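You operate a simulated robot arm through the tools that you are given. There is no shell and no other tool.

You run a simulated robot arm. Do the job below in one go: nothing can be reset, and whatever is moved stays where it is left.

## Task
Put things in order on the top of the tray bench. At the end: the green square tub from the top of the tray bench stands where the blue block stood; the blue block stands where the nozzle stood; the nozzle from the top of the tray bench stands where the sink plug stood; the sink plug is on the white small board; whatever was shut is shut again. Leave all else as you found it, and nothing knocked over.

The check looks at the end state, three seconds after you hand in, the way a careful person would. Anything else that was tipped, shoved, dropped, spilled or broken makes it a failure.

## Robot
A 7-joint arm with a two-finger gripper, fixed in place. Base frame: the origin is on the floor under the middle of its stand, x ahead of it, y to its left, z up; the work surface is at about z = 0.86. Readings come in m, degrees, newtons and seconds.
With the tool pointing down near the work surface it reaches from about 0.34 to 0.72 m from the base axis. Its first joint turns from -66.0 to 66.0 degrees. Payload 2.45 kg.
The TCP is the grasp point between the finger pads, 0.026 m short of the fingertips. In the tool frame z runs along the fingers and y along their closing line. The gripper opens to 0.096 m; its body begins 0.069 m behind the TCP.
Orientation is that of the tool frame in the base frame, as [roll, pitch, yaw] about the fixed x, y, z axes, in that order (R = Rz(yaw) Ry(pitch) Rx(roll)). With the fingers straight down and closing along the base's y, the tool's x points along the base's -x, its y along +y and its z along -z.

## Interface
- The arm moves only by the tool play_rows. Its argument "series" is a list of rows, each a list of 7 numbers: the closure, from 0 (fully open) to 1 (shut), then the shift along the tool's x, y, z in m, then the turn, a rotation vector about the tool's x, y, z in degrees. In form: [[gripper, x, y, z, wx, wy, wz], ...]. A call has 1 to 20 rows; each row is the pose to reach, as a shift and turn from the pose commanded when the call began, along the tool's axes at that moment. Rows are played at 5 a second. More than 0.05 m and 8.6 degrees between two rows, or a gripper value outside its range, and nothing of the call is played. Where a pose cannot be reached the arm comes as near as it can. A force on the tool above 40 N (or 10 N above the force at the start of the call, whichever is more), or a blocked arm, ends the call early, and 0.2 s more pass. Each finger travels about 0.05 m/s and halts on what it meets, pressing with about 36 N; the grip force reading is that of the motor and also rises with nothing between the fingers. The clock runs only during rows and for 0.2 s after the last one: add rows that repeat a pose to give the fingers time. The reply holds the time, the measured pose of the TCP, the force on the tool along the base axes, the opening and the grip force, in the units named above and with some noise, with the torque about the TCP (base axes, N m) and any sound that the robot's microphone picked up, and new pictures: "views" is both (left out), scene, wrist or none.
- Cameras (640 x 400 px; columns grow to the right, rows downward): "scene" is fixed at [0.1606, -0.3868, 1.4325]; the picture's right is [0.84, -0.54, 0.00], its down [-0.35, -0.55, -0.76] and it looks along [0.41, 0.64, -0.65] (base axes); focal length 359 px, centre (320, 200). "wrist" rides on the gripper at [0.082, 0.003, -0.098] in the tool frame; the picture's right is [-0.04, 1.00, 0.00], its down [-0.73, -0.03, -0.68] and it looks along [-0.68, -0.03, 0.73] (tool axes); focal length 256 px, centre (320, 200). There is no depth. A picture from a camera that has moved, and an enlarged one, comes with that camera's place and axes in the base frame and with its lens. The place of the scene camera against the robot may be out by one fixed shift of up to 0.018 m in any direction.
- inspect(camera, box): a new picture of the part [left, top, right, bottom] of that camera's present view, enlarged. It takes no simulated time.
- close_job(): hands the job in; it is judged then, once.

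Places have to be worked out from the pictures, the camera data and where the tool is seen. Open the gripper and draw the arm clear of the work before you hand the job in, unless the task says otherwise.

The tools are called after "Emit:" by a JSON object that holds its "fn" and its "kwargs". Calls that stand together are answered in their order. play_rows: Moves the arm, as the interface text tells. Its arguments: {"type":"object","properties":{"series":{"type":"array"},"views":{"type":"string","enum":["both","scene","wrist","none"]}},"required":["series"]} The other tools are called the same way: inspect (camera, box) takes an enlarged picture of a part of a camera's view; close_job () hands the job in.

At the start:

```text
clock: 0.0
eef_pos: [0.3625, -0.0071, 1.1768]
tcp_rot: [179.9, -0.1, 179.9]
ft_force: [0.4, -0.8, 0.8]
wrist_torque: [-0.01, 0.01, -0.02]
grip_width: 0.0963
finger_force: 0.0
```

scene: 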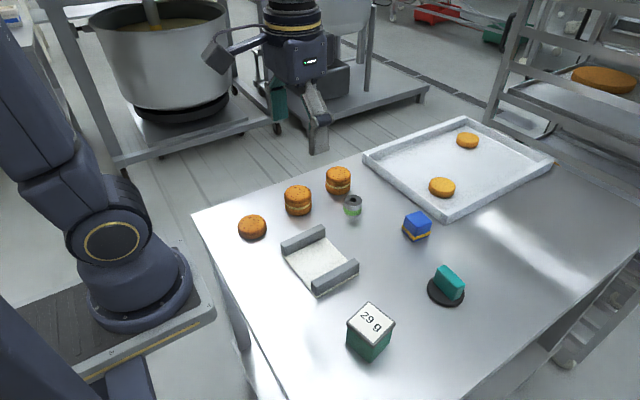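
wrist: 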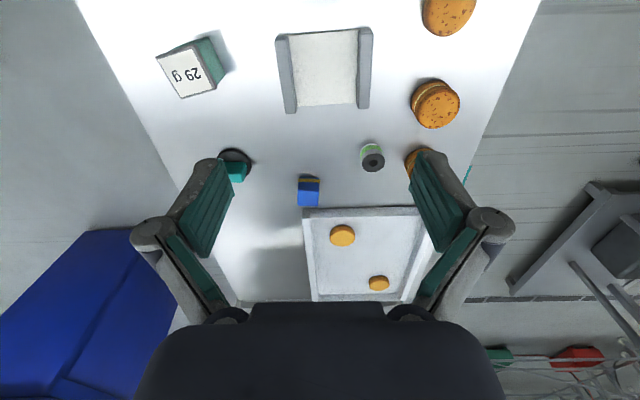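

I'll look closely at the objects on the bench before moving anything.

Emit:
{"fn": "inspect", "kwargs": {"camera": "scene", "box": [320, 180, 480, 280]}}

Emit:
{"fn": "inspect", "kwargs": {"camera": "scene", "box": [260, 210, 480, 380]}}

Emit:
{"fn": "inspect", "kwargs": {"camera": "wrist", "box": [140, 0, 480, 220]}}

```text
4.00 times, centred on (400, 230) of scene
camera zoom: at [0.1606, -0.3868, 1.4325], right [0.84, -0.54, 0.0], down [-0.35, -0.55, -0.76], along [0.41, 0.64, -0.65], focal length 1435 px, centre (0, 80)
```

zoom: 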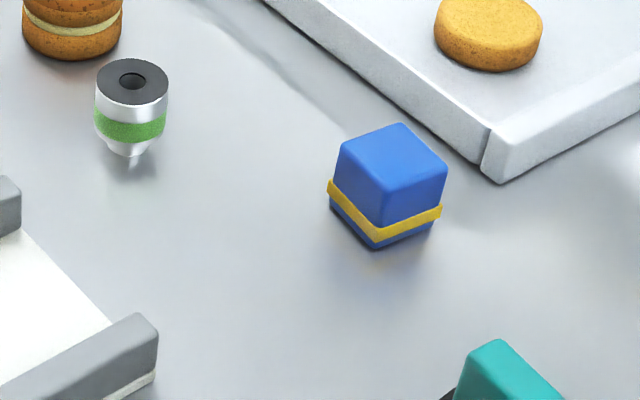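

```text
2.35 times, centred on (370, 295) of scene
camera zoom: at [0.1606, -0.3868, 1.4325], right [0.84, -0.54, 0.0], down [-0.35, -0.55, -0.76], along [0.41, 0.64, -0.65], focal length 844 px, centre (202, -24)
```

zoom: 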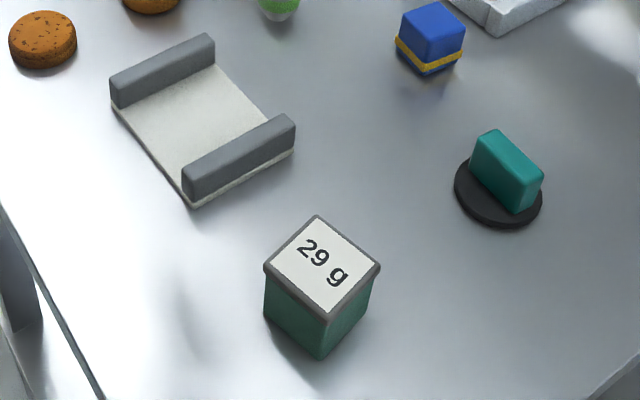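

```text
1.82 times, centred on (310, 110) of wrist
camera zoom: at [0.2813, -0.0028, 1.2763], right [0.04, 1.0, 0.0], down [0.73, -0.03, 0.68], along [0.68, -0.03, -0.73], focal length 465 px, centre (338, 364)
```

zoom: 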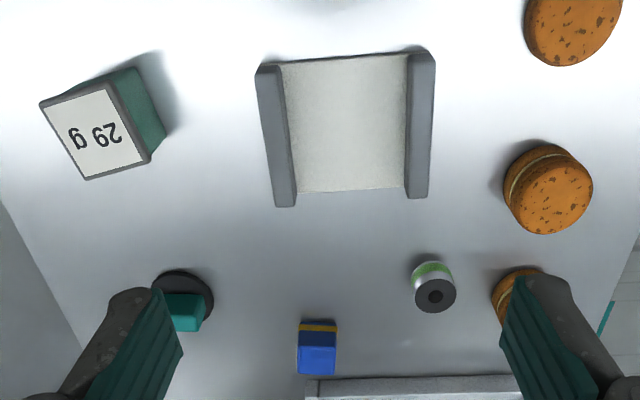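

The objects are clear: tub labelled 29 g, blue block, nozzle (narrow end down), sink plug, and a white board with grey rails. I'll zoom in further to measure each one.

Emit:
{"fn": "inspect", "kwargs": {"camera": "scene", "box": [392, 200, 440, 250]}}

Emit:
{"fn": "inspect", "kwargs": {"camera": "scene", "box": [330, 185, 378, 225]}}

Emit:
{"fn": "inspect", "kwargs": {"camera": "scene", "box": [415, 255, 479, 315]}}

Emit:
{"fn": "inspect", "kwargs": {"camera": "scene", "box": [335, 290, 405, 370]}}

Emit:
{"fn": "inspect", "kwargs": {"camera": "scene", "box": [270, 215, 370, 305]}}

```text
8.00 times, centred on (416, 225) of scene
camera zoom: at [0.1606, -0.3868, 1.4325], right [0.84, -0.54, 0.0], down [-0.35, -0.55, -0.76], along [0.41, 0.64, -0.65], focal length 2870 px, centre (-448, 0)
```

zoom: 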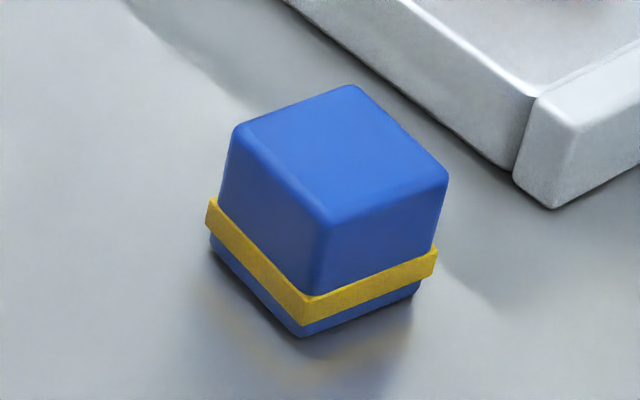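

```text
10.00 times, centred on (354, 205) of scene
camera zoom: at [0.1606, -0.3868, 1.4325], right [0.84, -0.54, 0.0], down [-0.35, -0.55, -0.76], along [0.41, 0.64, -0.65], focal length 3588 px, centre (-20, 150)
```

zoom: 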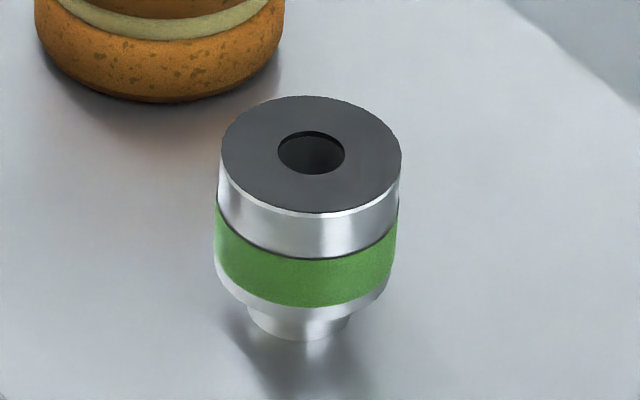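

```text
6.67 times, centred on (447, 285) of scene
camera zoom: at [0.1606, -0.3868, 1.4325], right [0.84, -0.54, 0.0], down [-0.35, -0.55, -0.76], along [0.41, 0.64, -0.65], focal length 2392 px, centre (-527, -367)
```

zoom: 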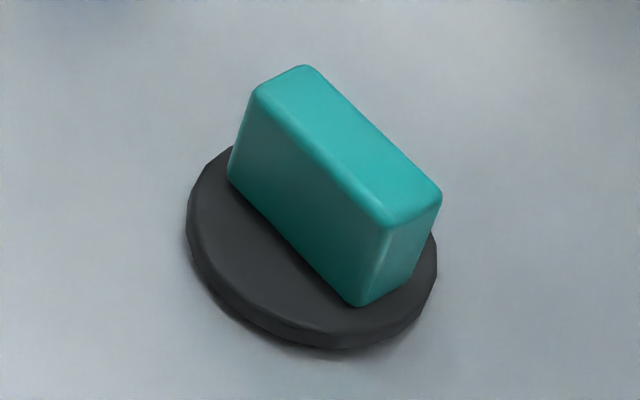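

```text
5.00 times, centred on (370, 330) of scene
camera zoom: at [0.1606, -0.3868, 1.4325], right [0.84, -0.54, 0.0], down [-0.35, -0.55, -0.76], along [0.41, 0.64, -0.65], focal length 1794 px, centre (70, -450)
```

zoom: 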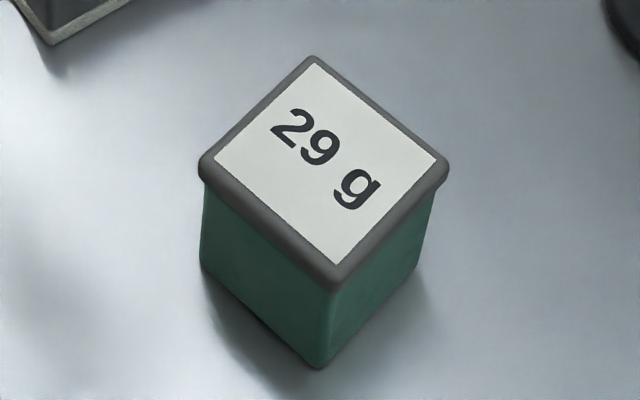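

```text
4.44 times, centred on (320, 260) of scene
camera zoom: at [0.1606, -0.3868, 1.4325], right [0.84, -0.54, 0.0], down [-0.35, -0.55, -0.76], along [0.41, 0.64, -0.65], focal length 1595 px, centre (320, -67)
```

zoom: 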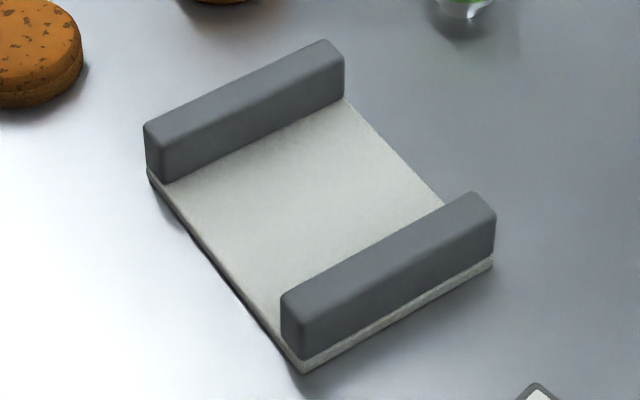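

Nominal scene-camera estimates, corrected by the wrist view by about (-0.013, -0.006), are:
- plug: (0.564, -0.183)
- nozzle: (0.537, 0.078)
- block: (0.624, -0.040)
- tub: (0.377, -0.184)
- board centre: (0.40, 0.00)

I'll go above the sink plug first to measure it with the wrist camera.

Emit:
{"fn": "play_rows", "kwargs": {"series": [[0, -0.025, -0.022, 0.016, 0, 0, 0], [0, -0.051, -0.044, 0.032, 0, 0, 0], [0, -0.076, -0.066, 0.048, 0, 0, 0], [0, -0.101, -0.088, 0.064, 0, 0, 0], [0, -0.127, -0.11, 0.08, 0, 0, 0], [0, -0.152, -0.132, 0.096, 0, 0, 0], [0, -0.177, -0.154, 0.112, 0, 0, 0], [0, -0.2025, -0.175, 0.127, 0, 0, 0], [0, -0.2025, -0.175, 0.127, 0, 0, 0]], "views": "both"}}

```text
clock: 2.0
eef_pos: [0.5666, -0.1813, 1.0486]
tcp_rot: [-180.0, 0.0, 180.0]
ft_force: [0.4, -0.2, 0.8]
wrist_torque: [0.0, 0.02, 0.01]
grip_width: 0.0958
finger_force: 0.1
camera wrist: at [0.4835, -0.1785, 1.1487], right [0.04, 1.0, 0.0], down [0.73, -0.03, 0.68], along [0.68, -0.03, -0.73], focal length 256 px, centre (320, 200)
```

scene: 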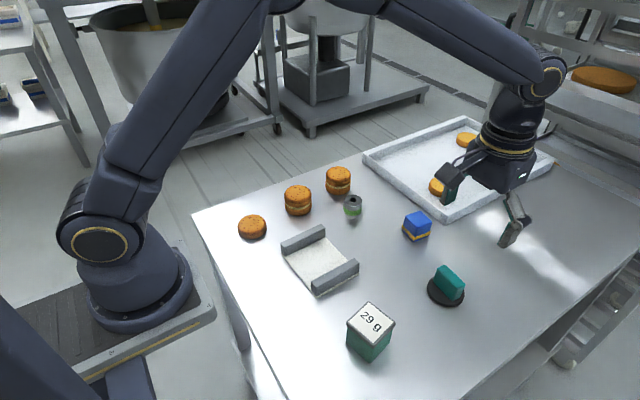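
wrist: 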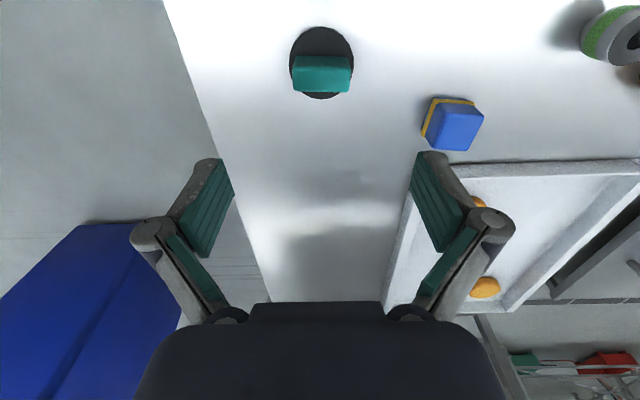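

The plug is centred left-right in the wrist view, near the top. I'll zoom in to measure it and the block.

Emit:
{"fn": "inspect", "kwargs": {"camera": "wrist", "box": [280, 15, 370, 110]}}

Emit:
{"fn": "inspect", "kwargs": {"camera": "wrist", "box": [405, 80, 495, 165]}}

```text
4.21 times, centred on (325, 62) of wrist
camera zoom: at [0.4835, -0.1785, 1.1487], right [0.04, 1.0, 0.0], down [0.73, -0.03, 0.68], along [0.68, -0.03, -0.73], focal length 1078 px, centre (299, 779)
```

zoom: 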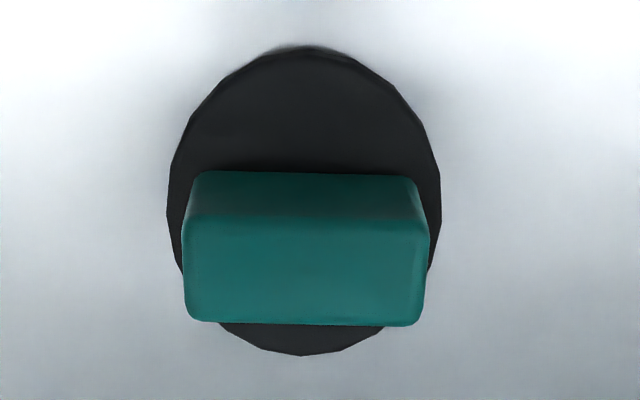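

```text
4.71 times, centred on (450, 122) of wrist
camera zoom: at [0.4835, -0.1785, 1.1487], right [0.04, 1.0, 0.0], down [0.73, -0.03, 0.68], along [0.68, -0.03, -0.73], focal length 1205 px, centre (-292, 565)
```

zoom: 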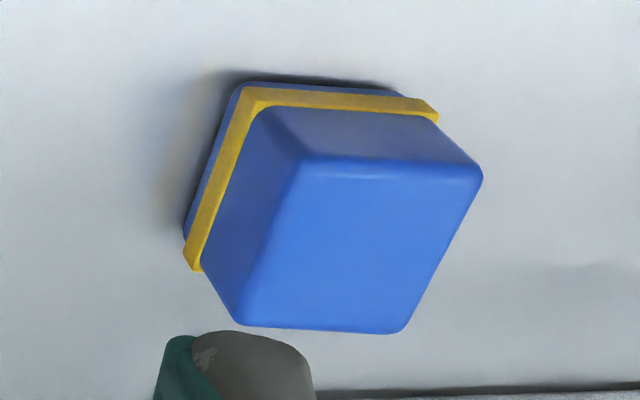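

Plug centre works out to about (0.5615, -0.181). Its handle is about 22 mm thick along x with the top at z≈0.903, rotated about -3.5°. I'll rotate the gripper so it closes across the handle, which also keeps the fingers off the board rails later.

Emit:
{"fn": "play_rows", "kwargs": {"series": [[0, 0.004, 0, 0, 0, 0, -7.86], [0, 0.004, 0, 0, 0, 0, -15.72], [0, 0.004, 0, 0, 0, 0, -23.6], [0, 0.004, 0, 0, 0, 0, -31.5], [0, 0.004, 0, 0, 0, 0, -39.3], [0, 0.004, 0, 0, 0, 0, -47.2], [0, 0.004, 0, 0, 0, 0, -55.0], [0, 0.004, 0, 0, 0, 0, -62.9], [0, 0.004, 0, 0, 0, 0, -70.8], [0, 0.004, 0, 0, 0, 0, -78.6], [0, 0.004, 0, 0, 0, 0, -86.5], [0, 0.004, 0, 0, 0, 0, -86.5]], "views": "both"}}

```text
clock: 4.6
eef_pos: [0.562, -0.1808, 1.0505]
tcp_rot: [-179.9, 0.0, -93.3]
ft_force: [-0.1, 0.0, -0.7]
wrist_torque: [0.0, -0.01, -0.03]
grip_width: 0.0958
finger_force: 0.0
camera wrist: at [0.5529, -0.2624, 1.1491], right [-0.99, 0.1, 0.0], down [0.07, 0.73, 0.68], along [0.07, 0.68, -0.73], focal length 256 px, centre (320, 200)
```

scene: 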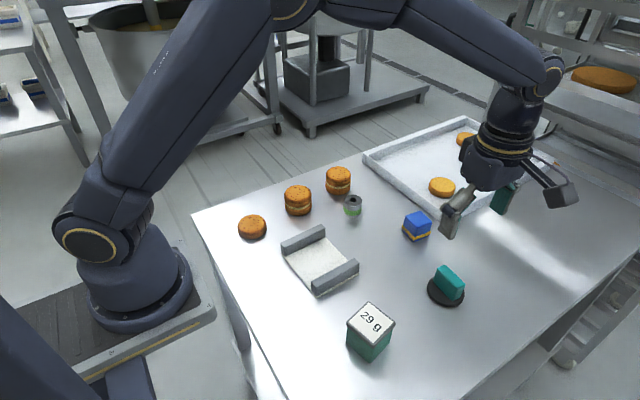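
wrist: 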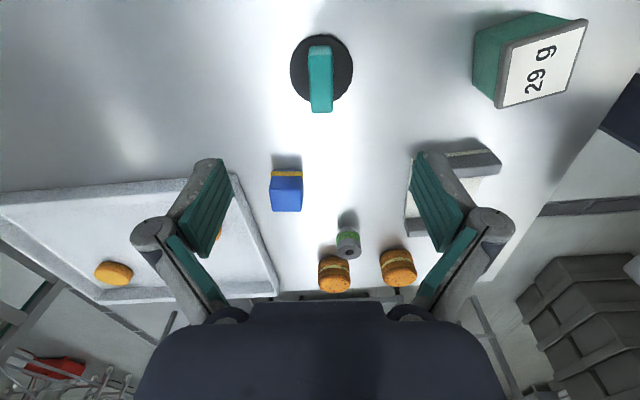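

Rotation worked, and the handle now lines up with the image vertical. I'll zoom in to refine the alignment before descending.

Emit:
{"fn": "inspect", "kwargs": {"camera": "wrist", "box": [275, 25, 365, 120]}}

Emit:
{"fn": "inspect", "kwargs": {"camera": "wrist", "box": [465, 0, 595, 115]}}

Emit:
{"fn": "inspect", "kwargs": {"camera": "wrist", "box": [250, 150, 420, 300]}}

```text
4.21 times, centred on (320, 72) of wrist
camera zoom: at [0.5529, -0.2624, 1.1491], right [-0.99, 0.1, 0.0], down [0.07, 0.73, 0.68], along [0.07, 0.68, -0.73], focal length 1078 px, centre (320, 737)
```

zoom: 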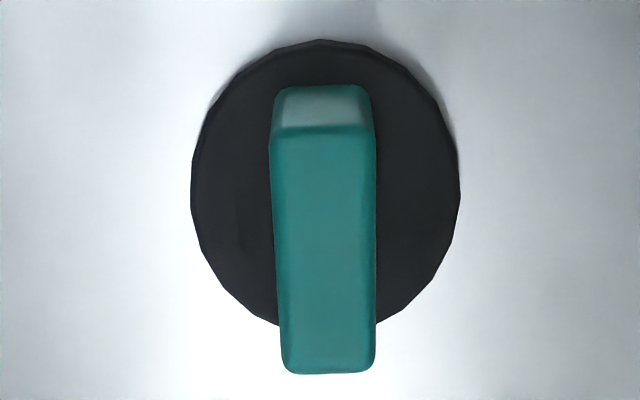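

```text
3.48 times, centred on (530, 58) of wrist
camera zoom: at [0.5529, -0.2624, 1.1491], right [-0.99, 0.1, 0.0], down [0.07, 0.73, 0.68], along [0.07, 0.68, -0.73], focal length 890 px, centre (-410, 696)
```

zoom: 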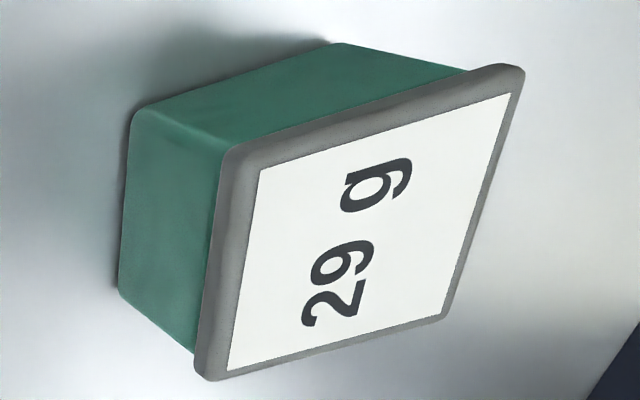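

```text
2.67 times, centred on (335, 225) of wrist
camera zoom: at [0.5529, -0.2624, 1.1491], right [-0.99, 0.1, 0.0], down [0.07, 0.73, 0.68], along [0.07, 0.68, -0.73], focal length 683 px, centre (280, 133)
```

zoom: 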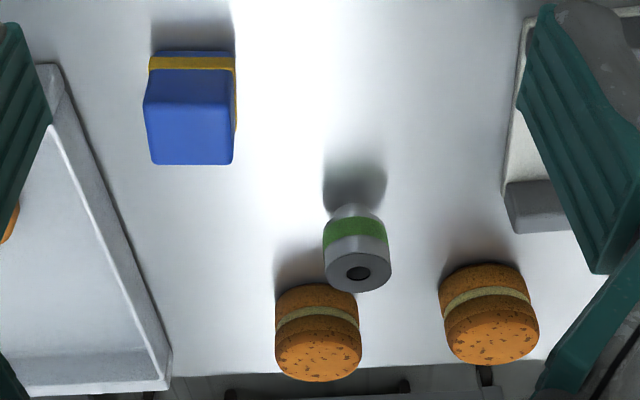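

The handle axis is within a millimetre of the TCP line and aligned to within a degree. I'll descend to TCP z≈0.901, which puts the fingertips just above the disc, and stay open.

Emit:
{"fn": "play_rows", "kwargs": {"series": [[0, 0, 0.001, 0.04, 0, 0, 0], [0, 0, 0.001, 0.08, 0, 0, 0], [0, 0, 0.001, 0.11, 0, 0, 0], [0, 0, 0.001, 0.135, 0, 0, 0], [0, 0, 0.001, 0.149, 0, 0, 0], [0, 0, 0.001, 0.149, 0, 0, 0]], "views": "both"}}

```text
clock: 6.0
eef_pos: [0.5601, -0.1819, 0.9]
tcp_rot: [-179.9, -0.1, -93.5]
ft_force: [0.6, -0.5, -0.8]
wrist_torque: [0.0, 0.0, -0.03]
grip_width: 0.0959
finger_force: 0.1
camera wrist: at [0.5514, -0.2628, 1.0004], right [-0.99, 0.1, 0.0], down [0.07, 0.73, 0.68], along [0.07, 0.68, -0.73], focal length 256 px, centre (320, 200)
```

scene: 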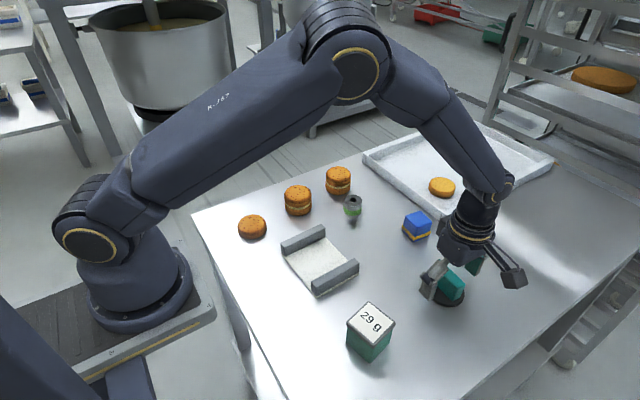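
wrist: 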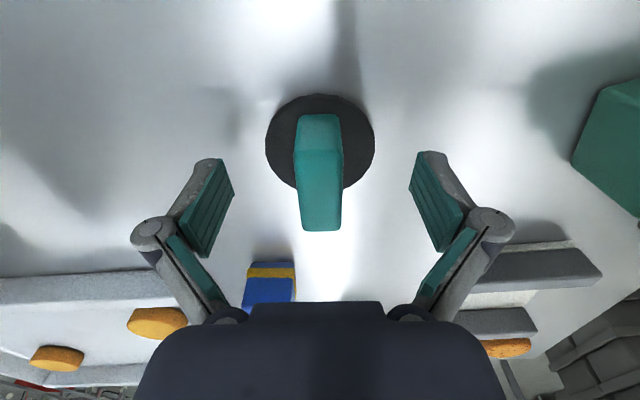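

The handle sits centred between the pads at TCP height. Closing the gripper and waiting for it to settle.

Emit:
{"fn": "play_rows", "kwargs": {"series": [[1, 0, 0, 0, 0, 0, 0], [1, 0, 0, 0, 0, 0, 0], [1, 0, 0, 0, 0, 0, 0], [1, 0, 0, 0, 0, 0, 0], [1, 0, 0, 0, 0, 0, 0], [1, 0, 0, 0, 0, 0, 0], [1, 0, 0, 0, 0, 0, 0]], "views": "wrist"}}

```text
clock: 7.6
eef_pos: [0.5593, -0.1811, 0.9011]
tcp_rot: [180.0, 0.0, -93.5]
ft_force: [-0.8, 0.6, 0.4]
wrist_torque: [-0.01, -0.04, -0.04]
grip_width: 0.0214
finger_force: 36.2
camera wrist: at [0.5514, -0.2628, 1.0007], right [-0.99, 0.1, 0.0], down [0.07, 0.73, 0.68], along [0.07, 0.68, -0.73], focal length 256 px, centre (320, 200)
```

wrist: 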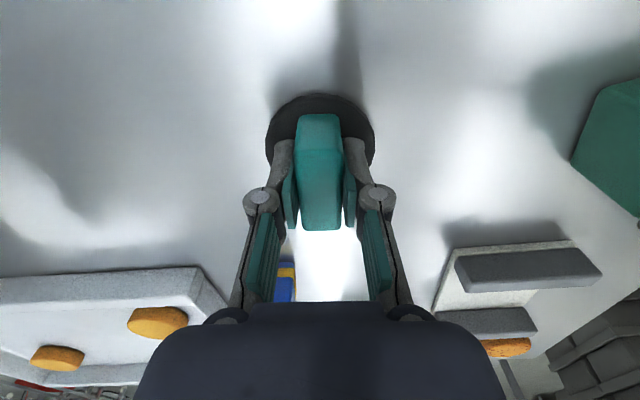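

Grip holds at 21 mm. Before lifting I'll zoom in to measure where the plug sits relative to the TCP along the handle.

Emit:
{"fn": "inspect", "kwargs": {"camera": "wrist", "box": [250, 80, 390, 240]}}

Emit:
{"fn": "inspect", "kwargs": {"camera": "scene", "box": [400, 230, 500, 320]}}

```text
2.50 times, centred on (320, 160) of wrist
camera zoom: at [0.5514, -0.2628, 1.0007], right [-0.99, 0.1, 0.0], down [0.07, 0.73, 0.68], along [0.07, 0.68, -0.73], focal length 640 px, centre (320, 300)
```

zoom: 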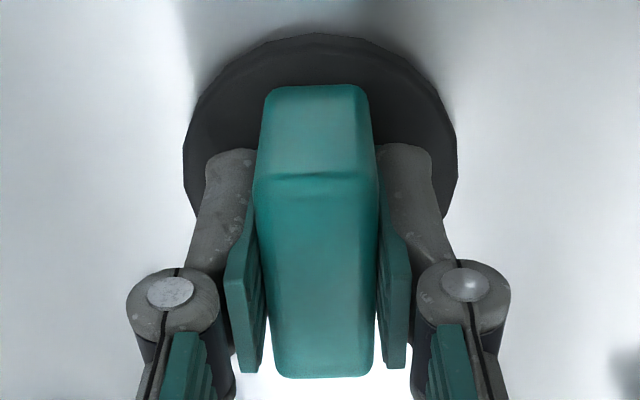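

```text
4.44 times, centred on (450, 275) of scene
camera zoom: at [0.1606, -0.3868, 1.4325], right [0.84, -0.54, 0.0], down [-0.35, -0.55, -0.76], along [0.41, 0.64, -0.65], focal length 1595 px, centre (-258, -133)
```

zoom: 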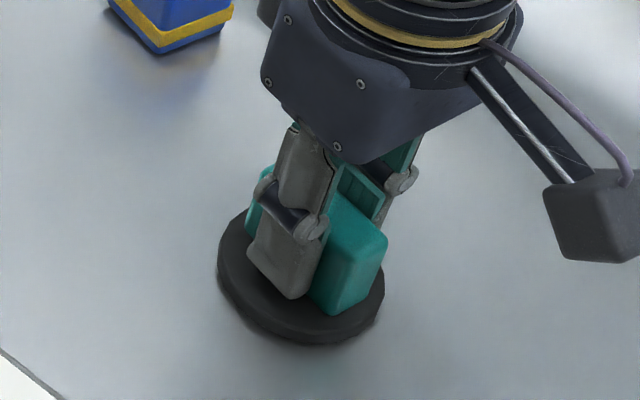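

Plug gripped at roughly (0.5605, -0.179). I'll lift it 9 cm, carry it over the board (centre about (0.402, 0.000)) and check from there.

Emit:
{"fn": "play_rows", "kwargs": {"series": [[1, 0, 0, -0.015, 0, 0, 0], [1, 0, 0, -0.045, 0, 0, 0], [1, 0, 0, -0.09, 0, 0, 0], [1, -0.0212, 0.0211, -0.1, 0, 0, 0], [1, -0.0494, 0.0493, -0.1, 0, 0, 0], [1, -0.0777, 0.0775, -0.1, 0, 0, 0], [1, -0.106, 0.1057, -0.1, 0, 0, 0], [1, -0.1342, 0.1339, -0.1, 0, 0, 0], [1, -0.156, 0.156, -0.1, 0, 0, 0], [1, -0.1695, 0.1691, -0.1, 0, 0, 0], [1, -0.1695, 0.1691, -0.1, 0, 0, 0]], "views": "both"}}

```text
clock: 10.0
eef_pos: [0.4011, -0.0024, 1.0014]
tcp_rot: [179.9, 0.0, -93.6]
ft_force: [-0.2, -0.4, -1.2]
wrist_torque: [0.0, -0.05, 0.0]
grip_width: 0.0212
finger_force: 35.7
camera wrist: at [0.3931, -0.0829, 1.0995], right [-0.99, 0.1, 0.0], down [0.07, 0.73, 0.68], along [0.07, 0.68, -0.73], focal length 256 px, centre (320, 200)
```

scene: 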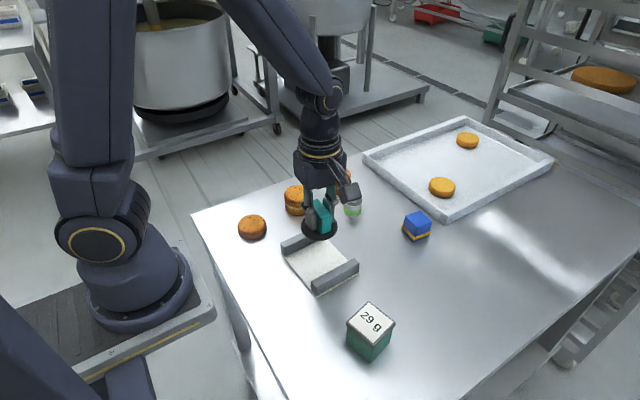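
wrist: 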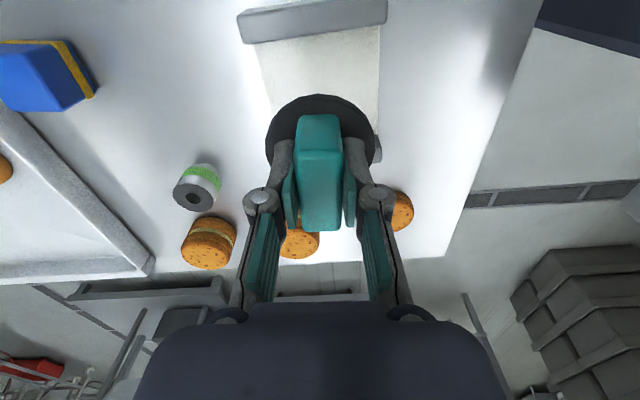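

The plug is held level. I'll zoom in on the board from both cameras to fix its extents.

Emit:
{"fn": "inspect", "kwargs": {"camera": "wrist", "box": [220, 0, 410, 180]}}

Emit:
{"fn": "inspect", "kwargs": {"camera": "scene", "box": [265, 190, 375, 300]}}

```text
2.22 times, centred on (315, 90) of wrist
camera zoom: at [0.3931, -0.0829, 1.0995], right [-0.99, 0.1, 0.0], down [0.07, 0.73, 0.68], along [0.07, 0.68, -0.73], focal length 569 px, centre (331, 444)
```

zoom: 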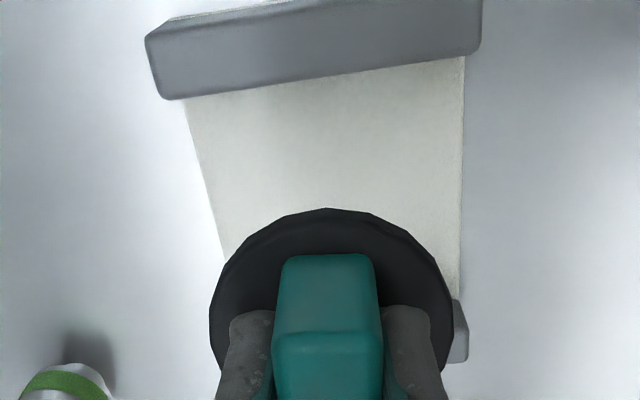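

```text
3.64 times, centred on (320, 245) of scene
camera zoom: at [0.1606, -0.3868, 1.4325], right [0.84, -0.54, 0.0], down [-0.35, -0.55, -0.76], along [0.41, 0.64, -0.65], focal length 1305 px, centre (320, 36)
```

zoom: 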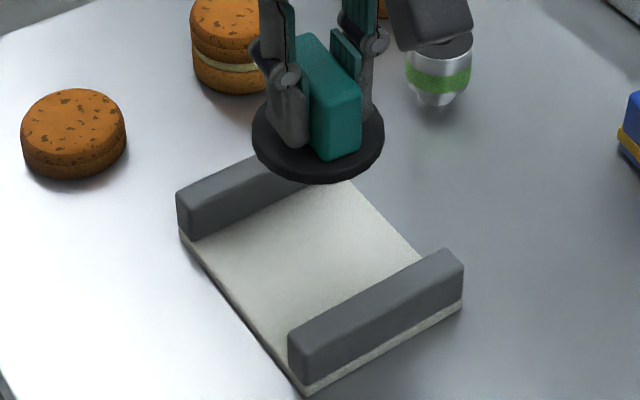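

The board's inner area spans x 0.350–0.449 and y -0.047–0.049, centre (0.400, 0.001), and the plug is above its centre. I'll descend to just above the board.

Emit:
{"fn": "play_rows", "kwargs": {"series": [[1, 0, 0.001, 0.03, 0, 0, 0], [1, 0, 0.001, 0.06, 0, 0, 0], [1, 0, 0.001, 0.08, 0, 0, 0], [1, 0, 0.001, 0.086, 0, 0, 0], [1, 0, 0.001, 0.086, 0, 0, 0]], "views": "both"}}

```text
clock: 11.2
eef_pos: [0.4019, -0.001, 0.9155]
tcp_rot: [180.0, -0.1, -93.7]
ft_force: [-0.1, -0.5, -0.7]
wrist_torque: [0.01, 0.02, -0.01]
grip_width: 0.0211
finger_force: 36.0
camera wrist: at [0.3931, -0.0827, 1.0139], right [-0.99, 0.1, 0.0], down [0.07, 0.73, 0.68], along [0.07, 0.68, -0.73], focal length 256 px, centre (320, 200)
```

scene: 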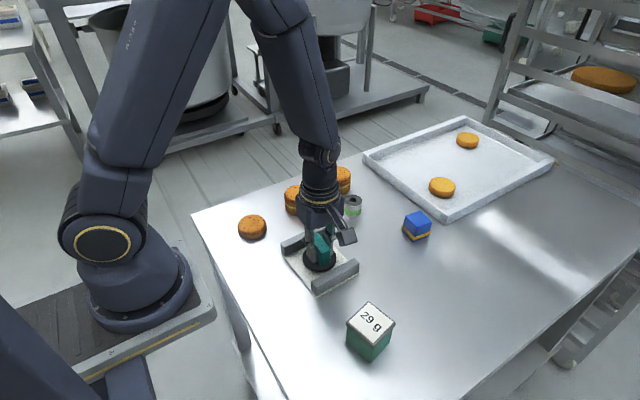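
wrist: 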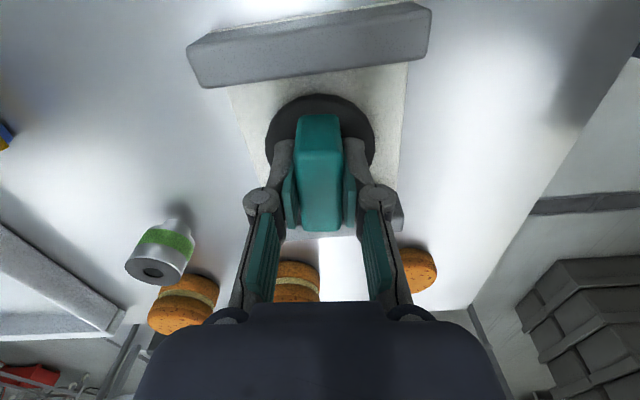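

The plug sits between the rails, a little above the board. I'll lower in small steps and watch the vertical force for contact.

Emit:
{"fn": "play_rows", "kwargs": {"series": [[1, 0, 0, 0.002, 0, 0, 0], [1, 0, 0, 0.004, 0, 0, 0], [1, 0, 0, 0.005, 0, 0, 0]], "views": "none"}}

Emit:
{"fn": "inspect", "kwargs": {"camera": "scene", "box": [270, 215, 370, 305]}}

```text
clock: 12.0
eef_pos: [0.4003, -0.0005, 0.9098]
tcp_rot: [-180.0, 0.1, -93.6]
ft_force: [0.7, 0.7, -1.4]
wrist_torque: [-0.02, -0.04, 0.0]
grip_width: 0.0212
finger_force: 36.1
```

```text
4.44 times, centred on (320, 260) of scene
camera zoom: at [0.1606, -0.3868, 1.4325], right [0.84, -0.54, 0.0], down [-0.35, -0.55, -0.76], along [0.41, 0.64, -0.65], focal length 1595 px, centre (320, -67)
```

zoom: 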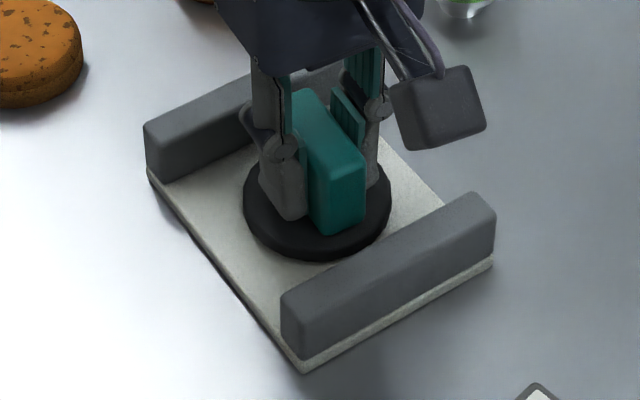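

No contact yet. Lowering by another 2 mm.

Emit:
{"fn": "play_rows", "kwargs": {"series": [[1, 0, 0, 0.001, 0, 0, 0], [1, 0, 0, 0.002, 0, 0, 0], [1, 0, 0, 0.002, 0, 0, 0]], "views": "none"}}

```text
clock: 13.0
eef_pos: [0.4008, -0.0011, 0.9101]
tcp_rot: [-179.8, 0.0, -93.5]
ft_force: [-4.1, 0.7, 16.5]
wrist_torque: [0.07, 0.14, -0.03]
grip_width: 0.0209
finger_force: 36.0
stopped in row 3: the force on the tool passed its limit at 41 N (the readings are from after the stop); the commanded pose is now the measured one
```

Contact: the plug is touching the board with TCP at about 0.9095. I'll back off half a millimetre to relieve the force.

Emit:
{"fn": "play_rows", "kwargs": {"series": [[1, 0, 0, -0.0006, 0, 0, 0], [1, 0, 0, -0.0006, 0, 0, 0]], "views": "wrist"}}

```text
clock: 13.6
eef_pos: [0.402, -0.0019, 0.9088]
tcp_rot: [-179.9, -0.1, -93.4]
ft_force: [-1.3, 0.2, 8.7]
wrist_torque: [0.03, 0.09, 0.03]
grip_width: 0.0213
finger_force: 36.1
camera wrist: at [0.3932, -0.0829, 1.0084], right [-0.99, 0.1, 0.0], down [0.07, 0.73, 0.68], along [0.07, 0.68, -0.73], focal length 256 px, centre (320, 200)
```

wrist: 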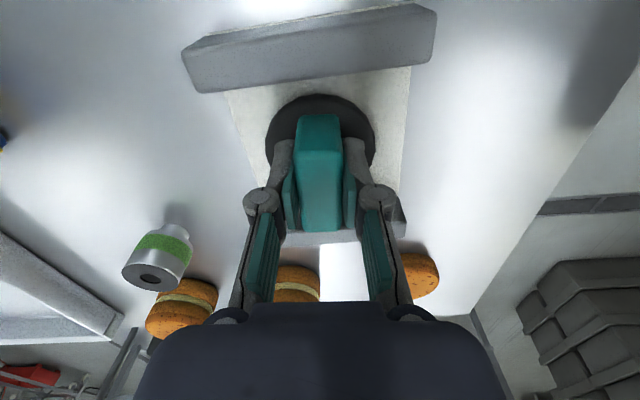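

The force has dropped. I'll relieve the remaining 8 N, then open and lift straight up.

Emit:
{"fn": "play_rows", "kwargs": {"series": [[1, 0, 0, -0.0006, 0, 0, 0], [0.3, 0, 0, -0.0006, 0, 0, 0], [0.3, 0, 0, -0.0006, 0, 0, 0], [0.3, 0, 0, -0.0006, 0, 0, 0], [0.3, 0, 0, -0.0006, 0, 0, 0]], "views": "both"}}

```text
clock: 14.8
eef_pos: [0.4008, -0.0016, 0.9101]
tcp_rot: [-179.9, 0.0, -93.4]
ft_force: [0.5, 0.0, -0.1]
wrist_torque: [-0.02, -0.04, 0.0]
grip_width: 0.0674
finger_force: 0.0
camera wrist: at [0.3932, -0.0828, 1.0088], right [-0.99, 0.1, 0.0], down [0.07, 0.73, 0.68], along [0.07, 0.68, -0.73], focal length 256 px, centre (320, 200)
```

scene: 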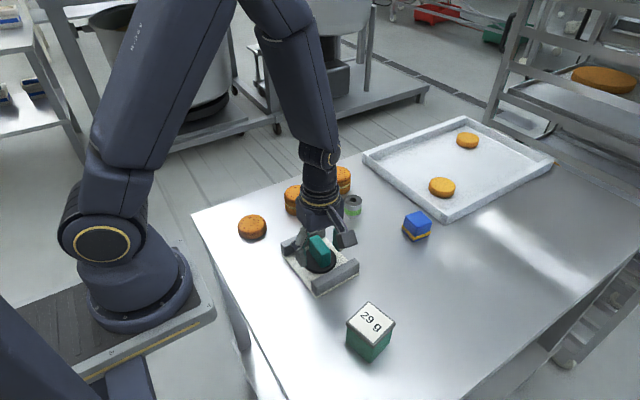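
wrist: 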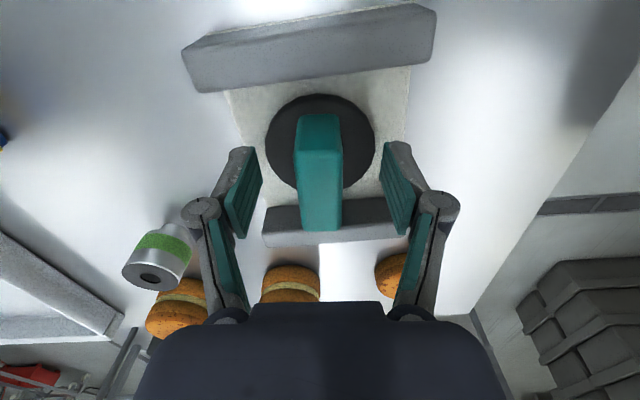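

The plug is resting on the board and released. I'll lift straight up and go to hover above the nozzle.

Emit:
{"fn": "play_rows", "kwargs": {"series": [[0.3, 0, 0, -0.03, 0, 0, 0], [0.3, 0, 0, -0.07, 0, 0, 0], [0.3, 0, 0, -0.11, 0, 0, 0], [0.2, -0.0146, -0.0218, -0.13, 0, 0, 0], [0.2, -0.0351, -0.0524, -0.13, 0, 0, 0], [0.2, -0.0555, -0.083, -0.13, 0, 0, 0], [0.2, -0.076, -0.1135, -0.13, 0, 0, 0], [0.2, -0.0876, -0.1309, -0.13, 0, 0, 0], [0.2, -0.0876, -0.1309, -0.13, 0, 0, 0]], "views": "both"}}

```text
clock: 16.8
eef_pos: [0.5386, 0.0784, 1.0413]
tcp_rot: [-179.9, -0.1, -93.4]
ft_force: [-0.2, -0.7, -0.1]
wrist_torque: [0.02, 0.01, 0.0]
grip_width: 0.0766
finger_force: 0.1
camera wrist: at [0.5293, -0.0027, 1.1403], right [-0.99, 0.1, 0.0], down [0.07, 0.73, 0.68], along [0.07, 0.68, -0.73], focal length 256 px, centre (320, 200)
```

scene: 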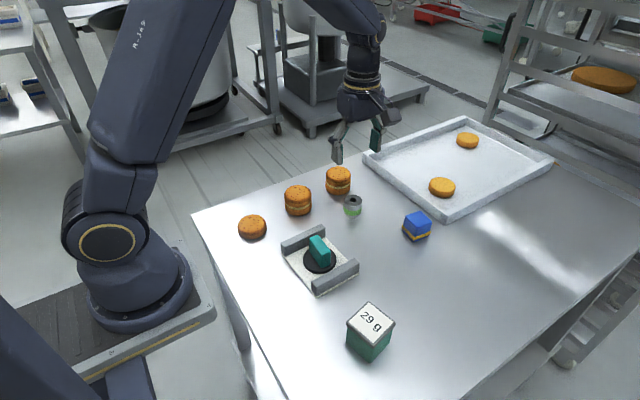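
wrist: 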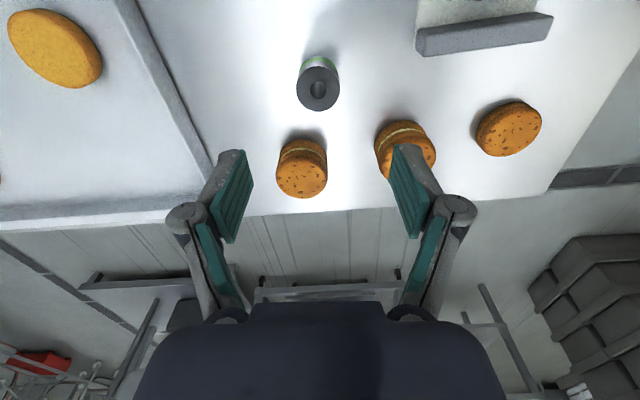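

Emit:
{"fn": "inspect", "kwargs": {"camera": "wrist", "box": [270, 30, 370, 120]}}

Emit:
{"fn": "inspect", "kwargs": {"camera": "scene", "box": [270, 215, 370, 305]}}

```text
4.44 times, centred on (320, 75) of wrist
camera zoom: at [0.5293, -0.0027, 1.1403], right [-0.99, 0.1, 0.0], down [0.07, 0.73, 0.68], along [0.07, 0.68, -0.73], focal length 1138 px, centre (320, 756)
```

zoom: 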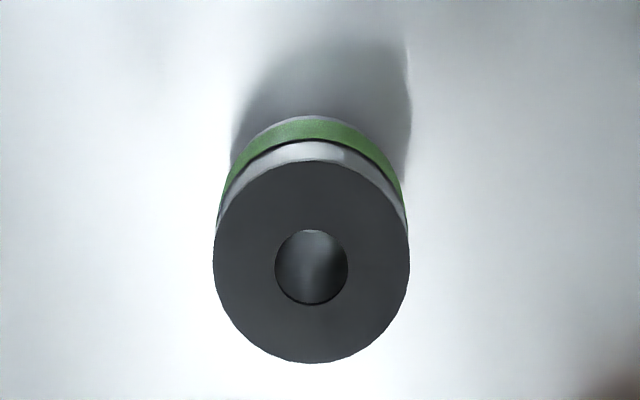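

```text
4.44 times, centred on (320, 260) of scene
camera zoom: at [0.1606, -0.3868, 1.4325], right [0.84, -0.54, 0.0], down [-0.35, -0.55, -0.76], along [0.41, 0.64, -0.65], focal length 1595 px, centre (320, -67)
```

zoom: 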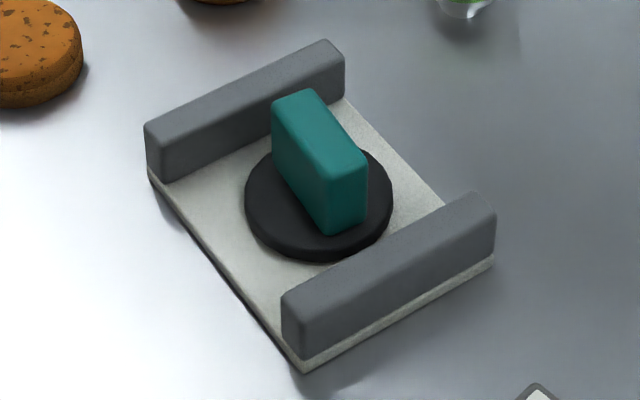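

The plug is seated between the rails and the board hasn't moved. The nozzle centre is about 2 mm toward +x of the TCP, near (0.540, 0.079), with its top at about 0.907. I'll descend around it to TCP z≈0.892.

Emit:
{"fn": "play_rows", "kwargs": {"series": [[0.2, 0, -0.002, 0.03, 0, 0, 0], [0.2, 0, -0.002, 0.07, 0, 0, 0], [0.2, 0, -0.002, 0.105, 0, 0, 0], [0.2, 0, -0.002, 0.13, 0, 0, 0], [0.2, 0, -0.002, 0.148, 0, 0, 0], [0.2, 0, -0.002, 0.148, 0, 0, 0]], "views": "both"}}

```text
clock: 18.2
eef_pos: [0.5396, 0.0769, 0.8925]
tcp_rot: [-179.8, 0.1, -93.5]
ft_force: [0.6, -0.1, 0.0]
wrist_torque: [-0.02, 0.0, -0.02]
grip_width: 0.0769
finger_force: 0.0
camera wrist: at [0.5309, -0.0037, 0.9912], right [-0.99, 0.1, 0.0], down [0.07, 0.73, 0.68], along [0.07, 0.68, -0.73], focal length 256 px, centre (320, 200)
```

scene: 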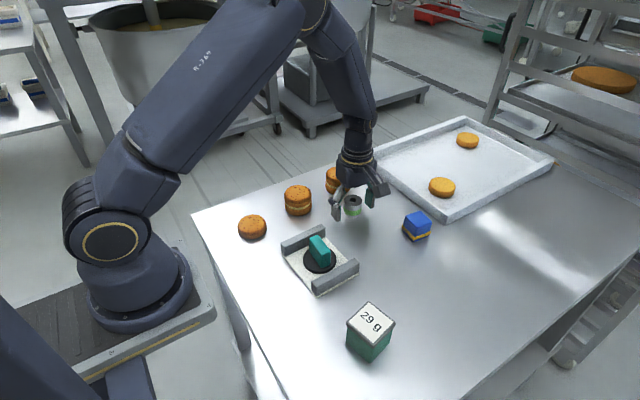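
wrist: 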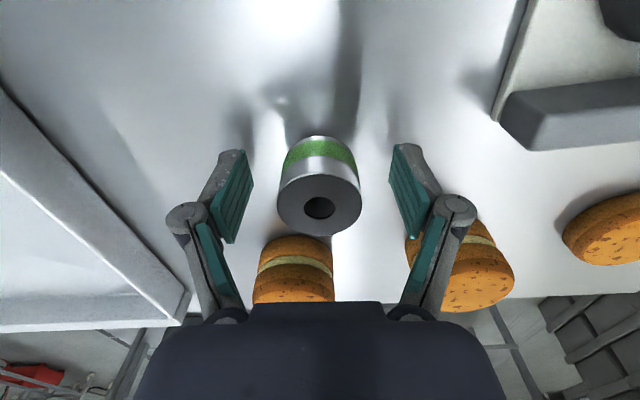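

The nozzle is centred between the pads. I'll close slowly so it isn't knocked on its narrow tip.

Emit:
{"fn": "play_rows", "kwargs": {"series": [[0.3, 0, 0, 0, 0, 0, 0], [0.4, 0, 0, 0, 0, 0, 0], [0.47, 0, 0, 0, 0, 0, 0], [0.52, 0, 0, 0, 0, 0, 0], [0.56, 0, 0, 0, 0, 0, 0], [0.6, 0, 0, 0, 0, 0, 0], [0.7, 0, 0, 0, 0, 0, 0], [1, 0, 0, 0, 0, 0, 0], [1, 0, 0, 0, 0, 0, 0], [1, 0, 0, 0, 0, 0, 0]], "views": "wrist"}}

Emit:
{"fn": "inspect", "kwargs": {"camera": "scene", "box": [315, 160, 395, 230]}}

Emit:
{"fn": "inspect", "kwargs": {"camera": "wrist", "box": [240, 110, 400, 250]}}

```text
clock: 20.4
eef_pos: [0.5396, 0.0783, 0.8931]
tcp_rot: [-179.8, 0.0, -93.4]
ft_force: [0.6, 0.4, 3.1]
wrist_torque: [0.03, 0.01, 0.03]
grip_width: 0.0387
finger_force: 35.9
camera wrist: at [0.5309, -0.0036, 0.9915], right [-0.99, 0.1, 0.0], down [0.07, 0.73, 0.68], along [0.07, 0.68, -0.73], focal length 256 px, centre (320, 200)
```

wrist: 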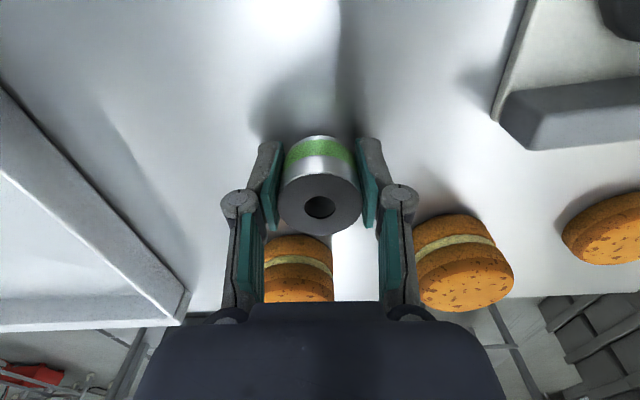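

```text
5.71 times, centred on (355, 195) of scene
camera zoom: at [0.1605, -0.3868, 1.4325], right [0.84, -0.54, 0.0], down [-0.35, -0.55, -0.76], along [0.41, 0.64, -0.65], focal length 2050 px, centre (120, 229)
```

zoom: 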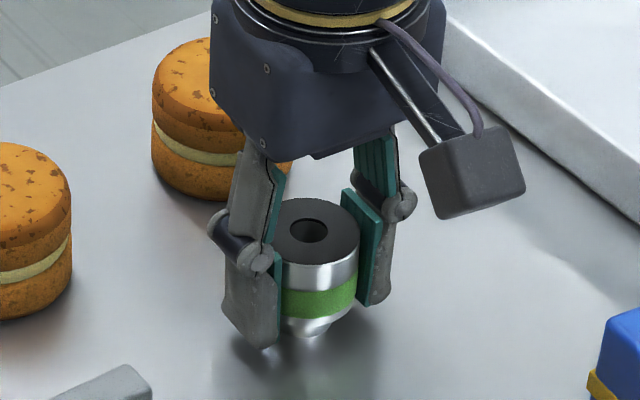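

```text
2.86 times, centred on (320, 180) of wrist
camera zoom: at [0.5309, -0.0036, 0.9915], right [-0.99, 0.1, 0.0], down [0.07, 0.73, 0.68], along [0.07, 0.68, -0.73], focal length 731 px, centre (320, 257)
```

zoom: 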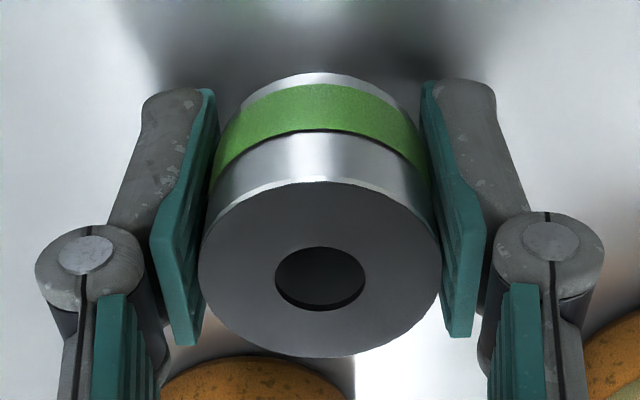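

The nozzle is gripped at 39 mm. I'll record its spot as TCP (0.539, 0.078), lift it, and carry it to the plug's former place with a TCP target of (0.560, -0.178).

Emit:
{"fn": "play_rows", "kwargs": {"series": [[1, 0, 0, -0.01, 0, 0, 0], [1, 0, 0, -0.04, 0, 0, 0], [1, 0, 0, -0.08, 0, 0, 0], [1, 0.015, -0.0022, -0.1, 0, 0, 0], [1, 0.05, -0.0072, -0.1, 0, 0, 0], [1, 0.09, -0.0129, -0.1, 0, 0, 0], [1, 0.13, -0.0186, -0.1, 0, 0, 0], [1, 0.17, -0.0243, -0.1, 0, 0, 0], [1, 0.21, -0.03, -0.1, 0, 0, 0], [1, 0.24, -0.0343, -0.1, 0, 0, 0], [1, 0.2542, -0.0363, -0.1, 0, 0, 0], [1, 0.2542, -0.0363, -0.1, 0, 0, 0]], "views": "both"}}

```text
clock: 23.0
eef_pos: [0.5597, -0.1787, 0.9932]
tcp_rot: [-179.9, -0.1, -93.5]
ft_force: [-1.3, 1.2, -0.3]
wrist_torque: [0.02, 0.05, 0.01]
grip_width: 0.0386
finger_force: 36.0
camera wrist: at [0.5511, -0.2598, 1.0918], right [-0.99, 0.1, 0.0], down [0.07, 0.73, 0.68], along [0.07, 0.68, -0.73], focal length 256 px, centre (320, 200)
```

scene: 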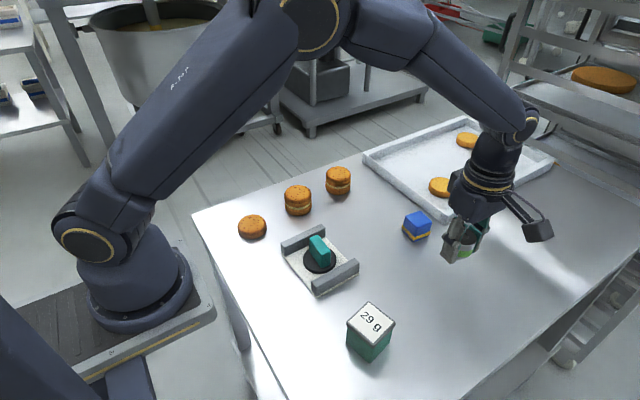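
wrist: 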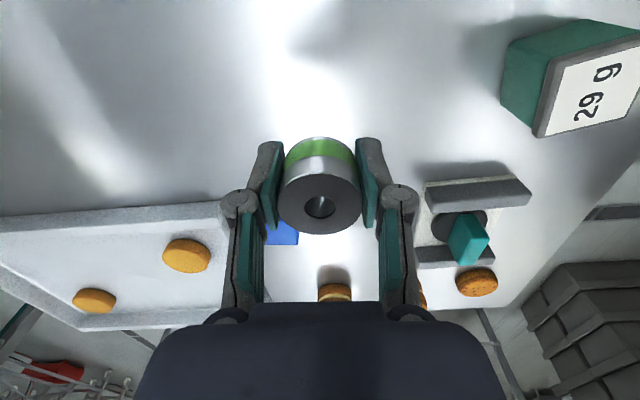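

The nozzle is held upright above the target. Lowering to 2 mm above contact height.

Emit:
{"fn": "play_rows", "kwargs": {"series": [[1, 0, 0, 0.035, 0, 0, 0], [1, 0, 0, 0.07, 0, 0, 0], [1, 0, 0, 0.09, 0, 0, 0], [1, 0, 0, 0.096, 0, 0, 0], [1, 0, 0, 0.098, 0, 0, 0], [1, 0, 0, 0.098, 0, 0, 0]], "views": "both"}}

Emit:
{"fn": "inspect", "kwargs": {"camera": "scene", "box": [415, 255, 479, 315]}}

```text
clock: 24.4
eef_pos: [0.56, -0.1782, 0.8944]
tcp_rot: [-179.8, -0.1, -93.5]
ft_force: [0.6, -0.3, -1.0]
wrist_torque: [0.02, 0.03, -0.01]
grip_width: 0.0386
finger_force: 36.1
camera wrist: at [0.5515, -0.2592, 0.9933], right [-0.99, 0.1, 0.0], down [0.07, 0.73, 0.68], along [0.07, 0.68, -0.73], focal length 256 px, centre (320, 200)
```

scene: 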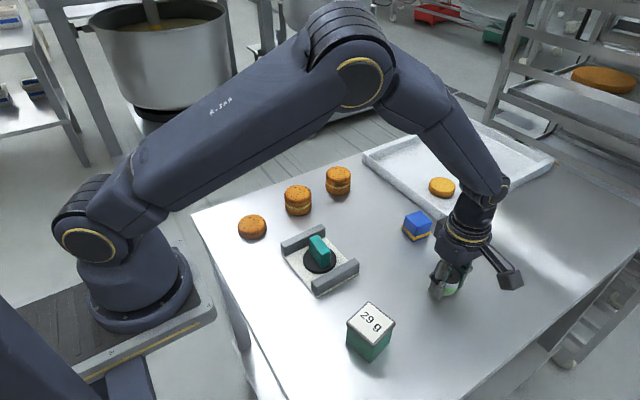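
wrist: 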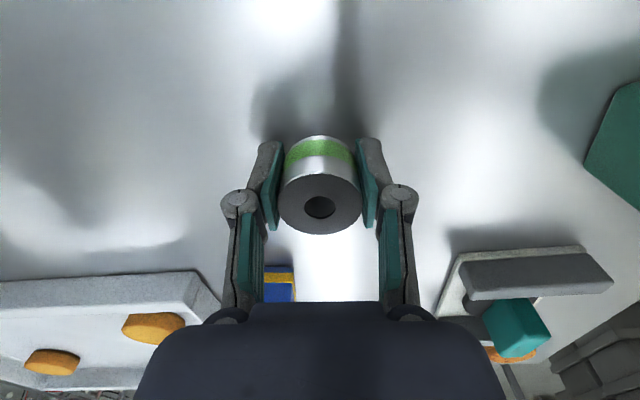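

```text
6.67 times, centred on (447, 285) of scene
camera zoom: at [0.1606, -0.3868, 1.4325], right [0.84, -0.54, 0.0], down [-0.35, -0.55, -0.76], along [0.41, 0.64, -0.65], focal length 2392 px, centre (-527, -367)
```

zoom: 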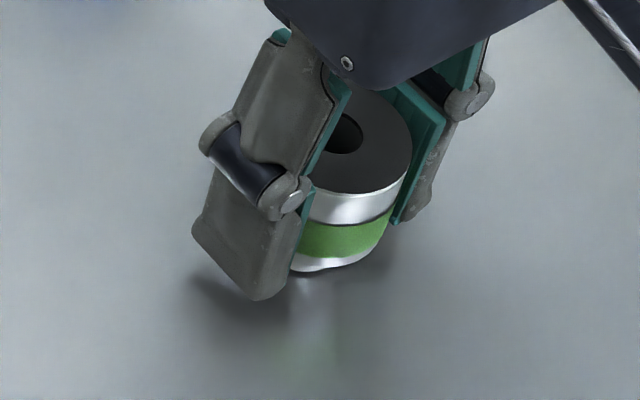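

Still 2 mm above contact. Lowering in sub-millimetre steps.

Emit:
{"fn": "play_rows", "kwargs": {"series": [[1, 0, 0, 0.0008, 0, 0, 0], [1, 0, 0, 0.0014, 0, 0, 0], [1, 0, 0, 0.0014, 0, 0, 0]], "views": "none"}}

```text
clock: 25.2
eef_pos: [0.5602, -0.179, 0.8929]
tcp_rot: [-180.0, 0.0, -93.5]
ft_force: [0.2, -0.1, -0.8]
wrist_torque: [0.0, -0.01, -0.01]
grip_width: 0.0385
finger_force: 35.7
```

No contact yet. Taking another 0.6 mm.

Emit:
{"fn": "play_rows", "kwargs": {"series": [[1, 0, 0, 0.0006, 0, 0, 0], [1, 0, 0, 0.0006, 0, 0, 0]], "views": "none"}}

```text
clock: 25.8
eef_pos: [0.5605, -0.1788, 0.8936]
tcp_rot: [-179.9, 0.0, -93.4]
ft_force: [0.0, 0.2, -1.3]
wrist_torque: [0.01, 0.0, 0.0]
grip_width: 0.0388
finger_force: 36.2
```

Still free, so I'll continue in 0.5 mm increments.

Emit:
{"fn": "play_rows", "kwargs": {"series": [[1, 0, 0, 0.0005, 0, 0, 0], [1, 0, 0, 0.0005, 0, 0, 0]], "views": "none"}}

```text
clock: 26.4
eef_pos: [0.5606, -0.1784, 0.8921]
tcp_rot: [-179.8, -0.1, -93.5]
ft_force: [-0.8, -0.3, 4.1]
wrist_torque: [0.02, 0.08, 0.05]
grip_width: 0.0386
finger_force: 36.3
```

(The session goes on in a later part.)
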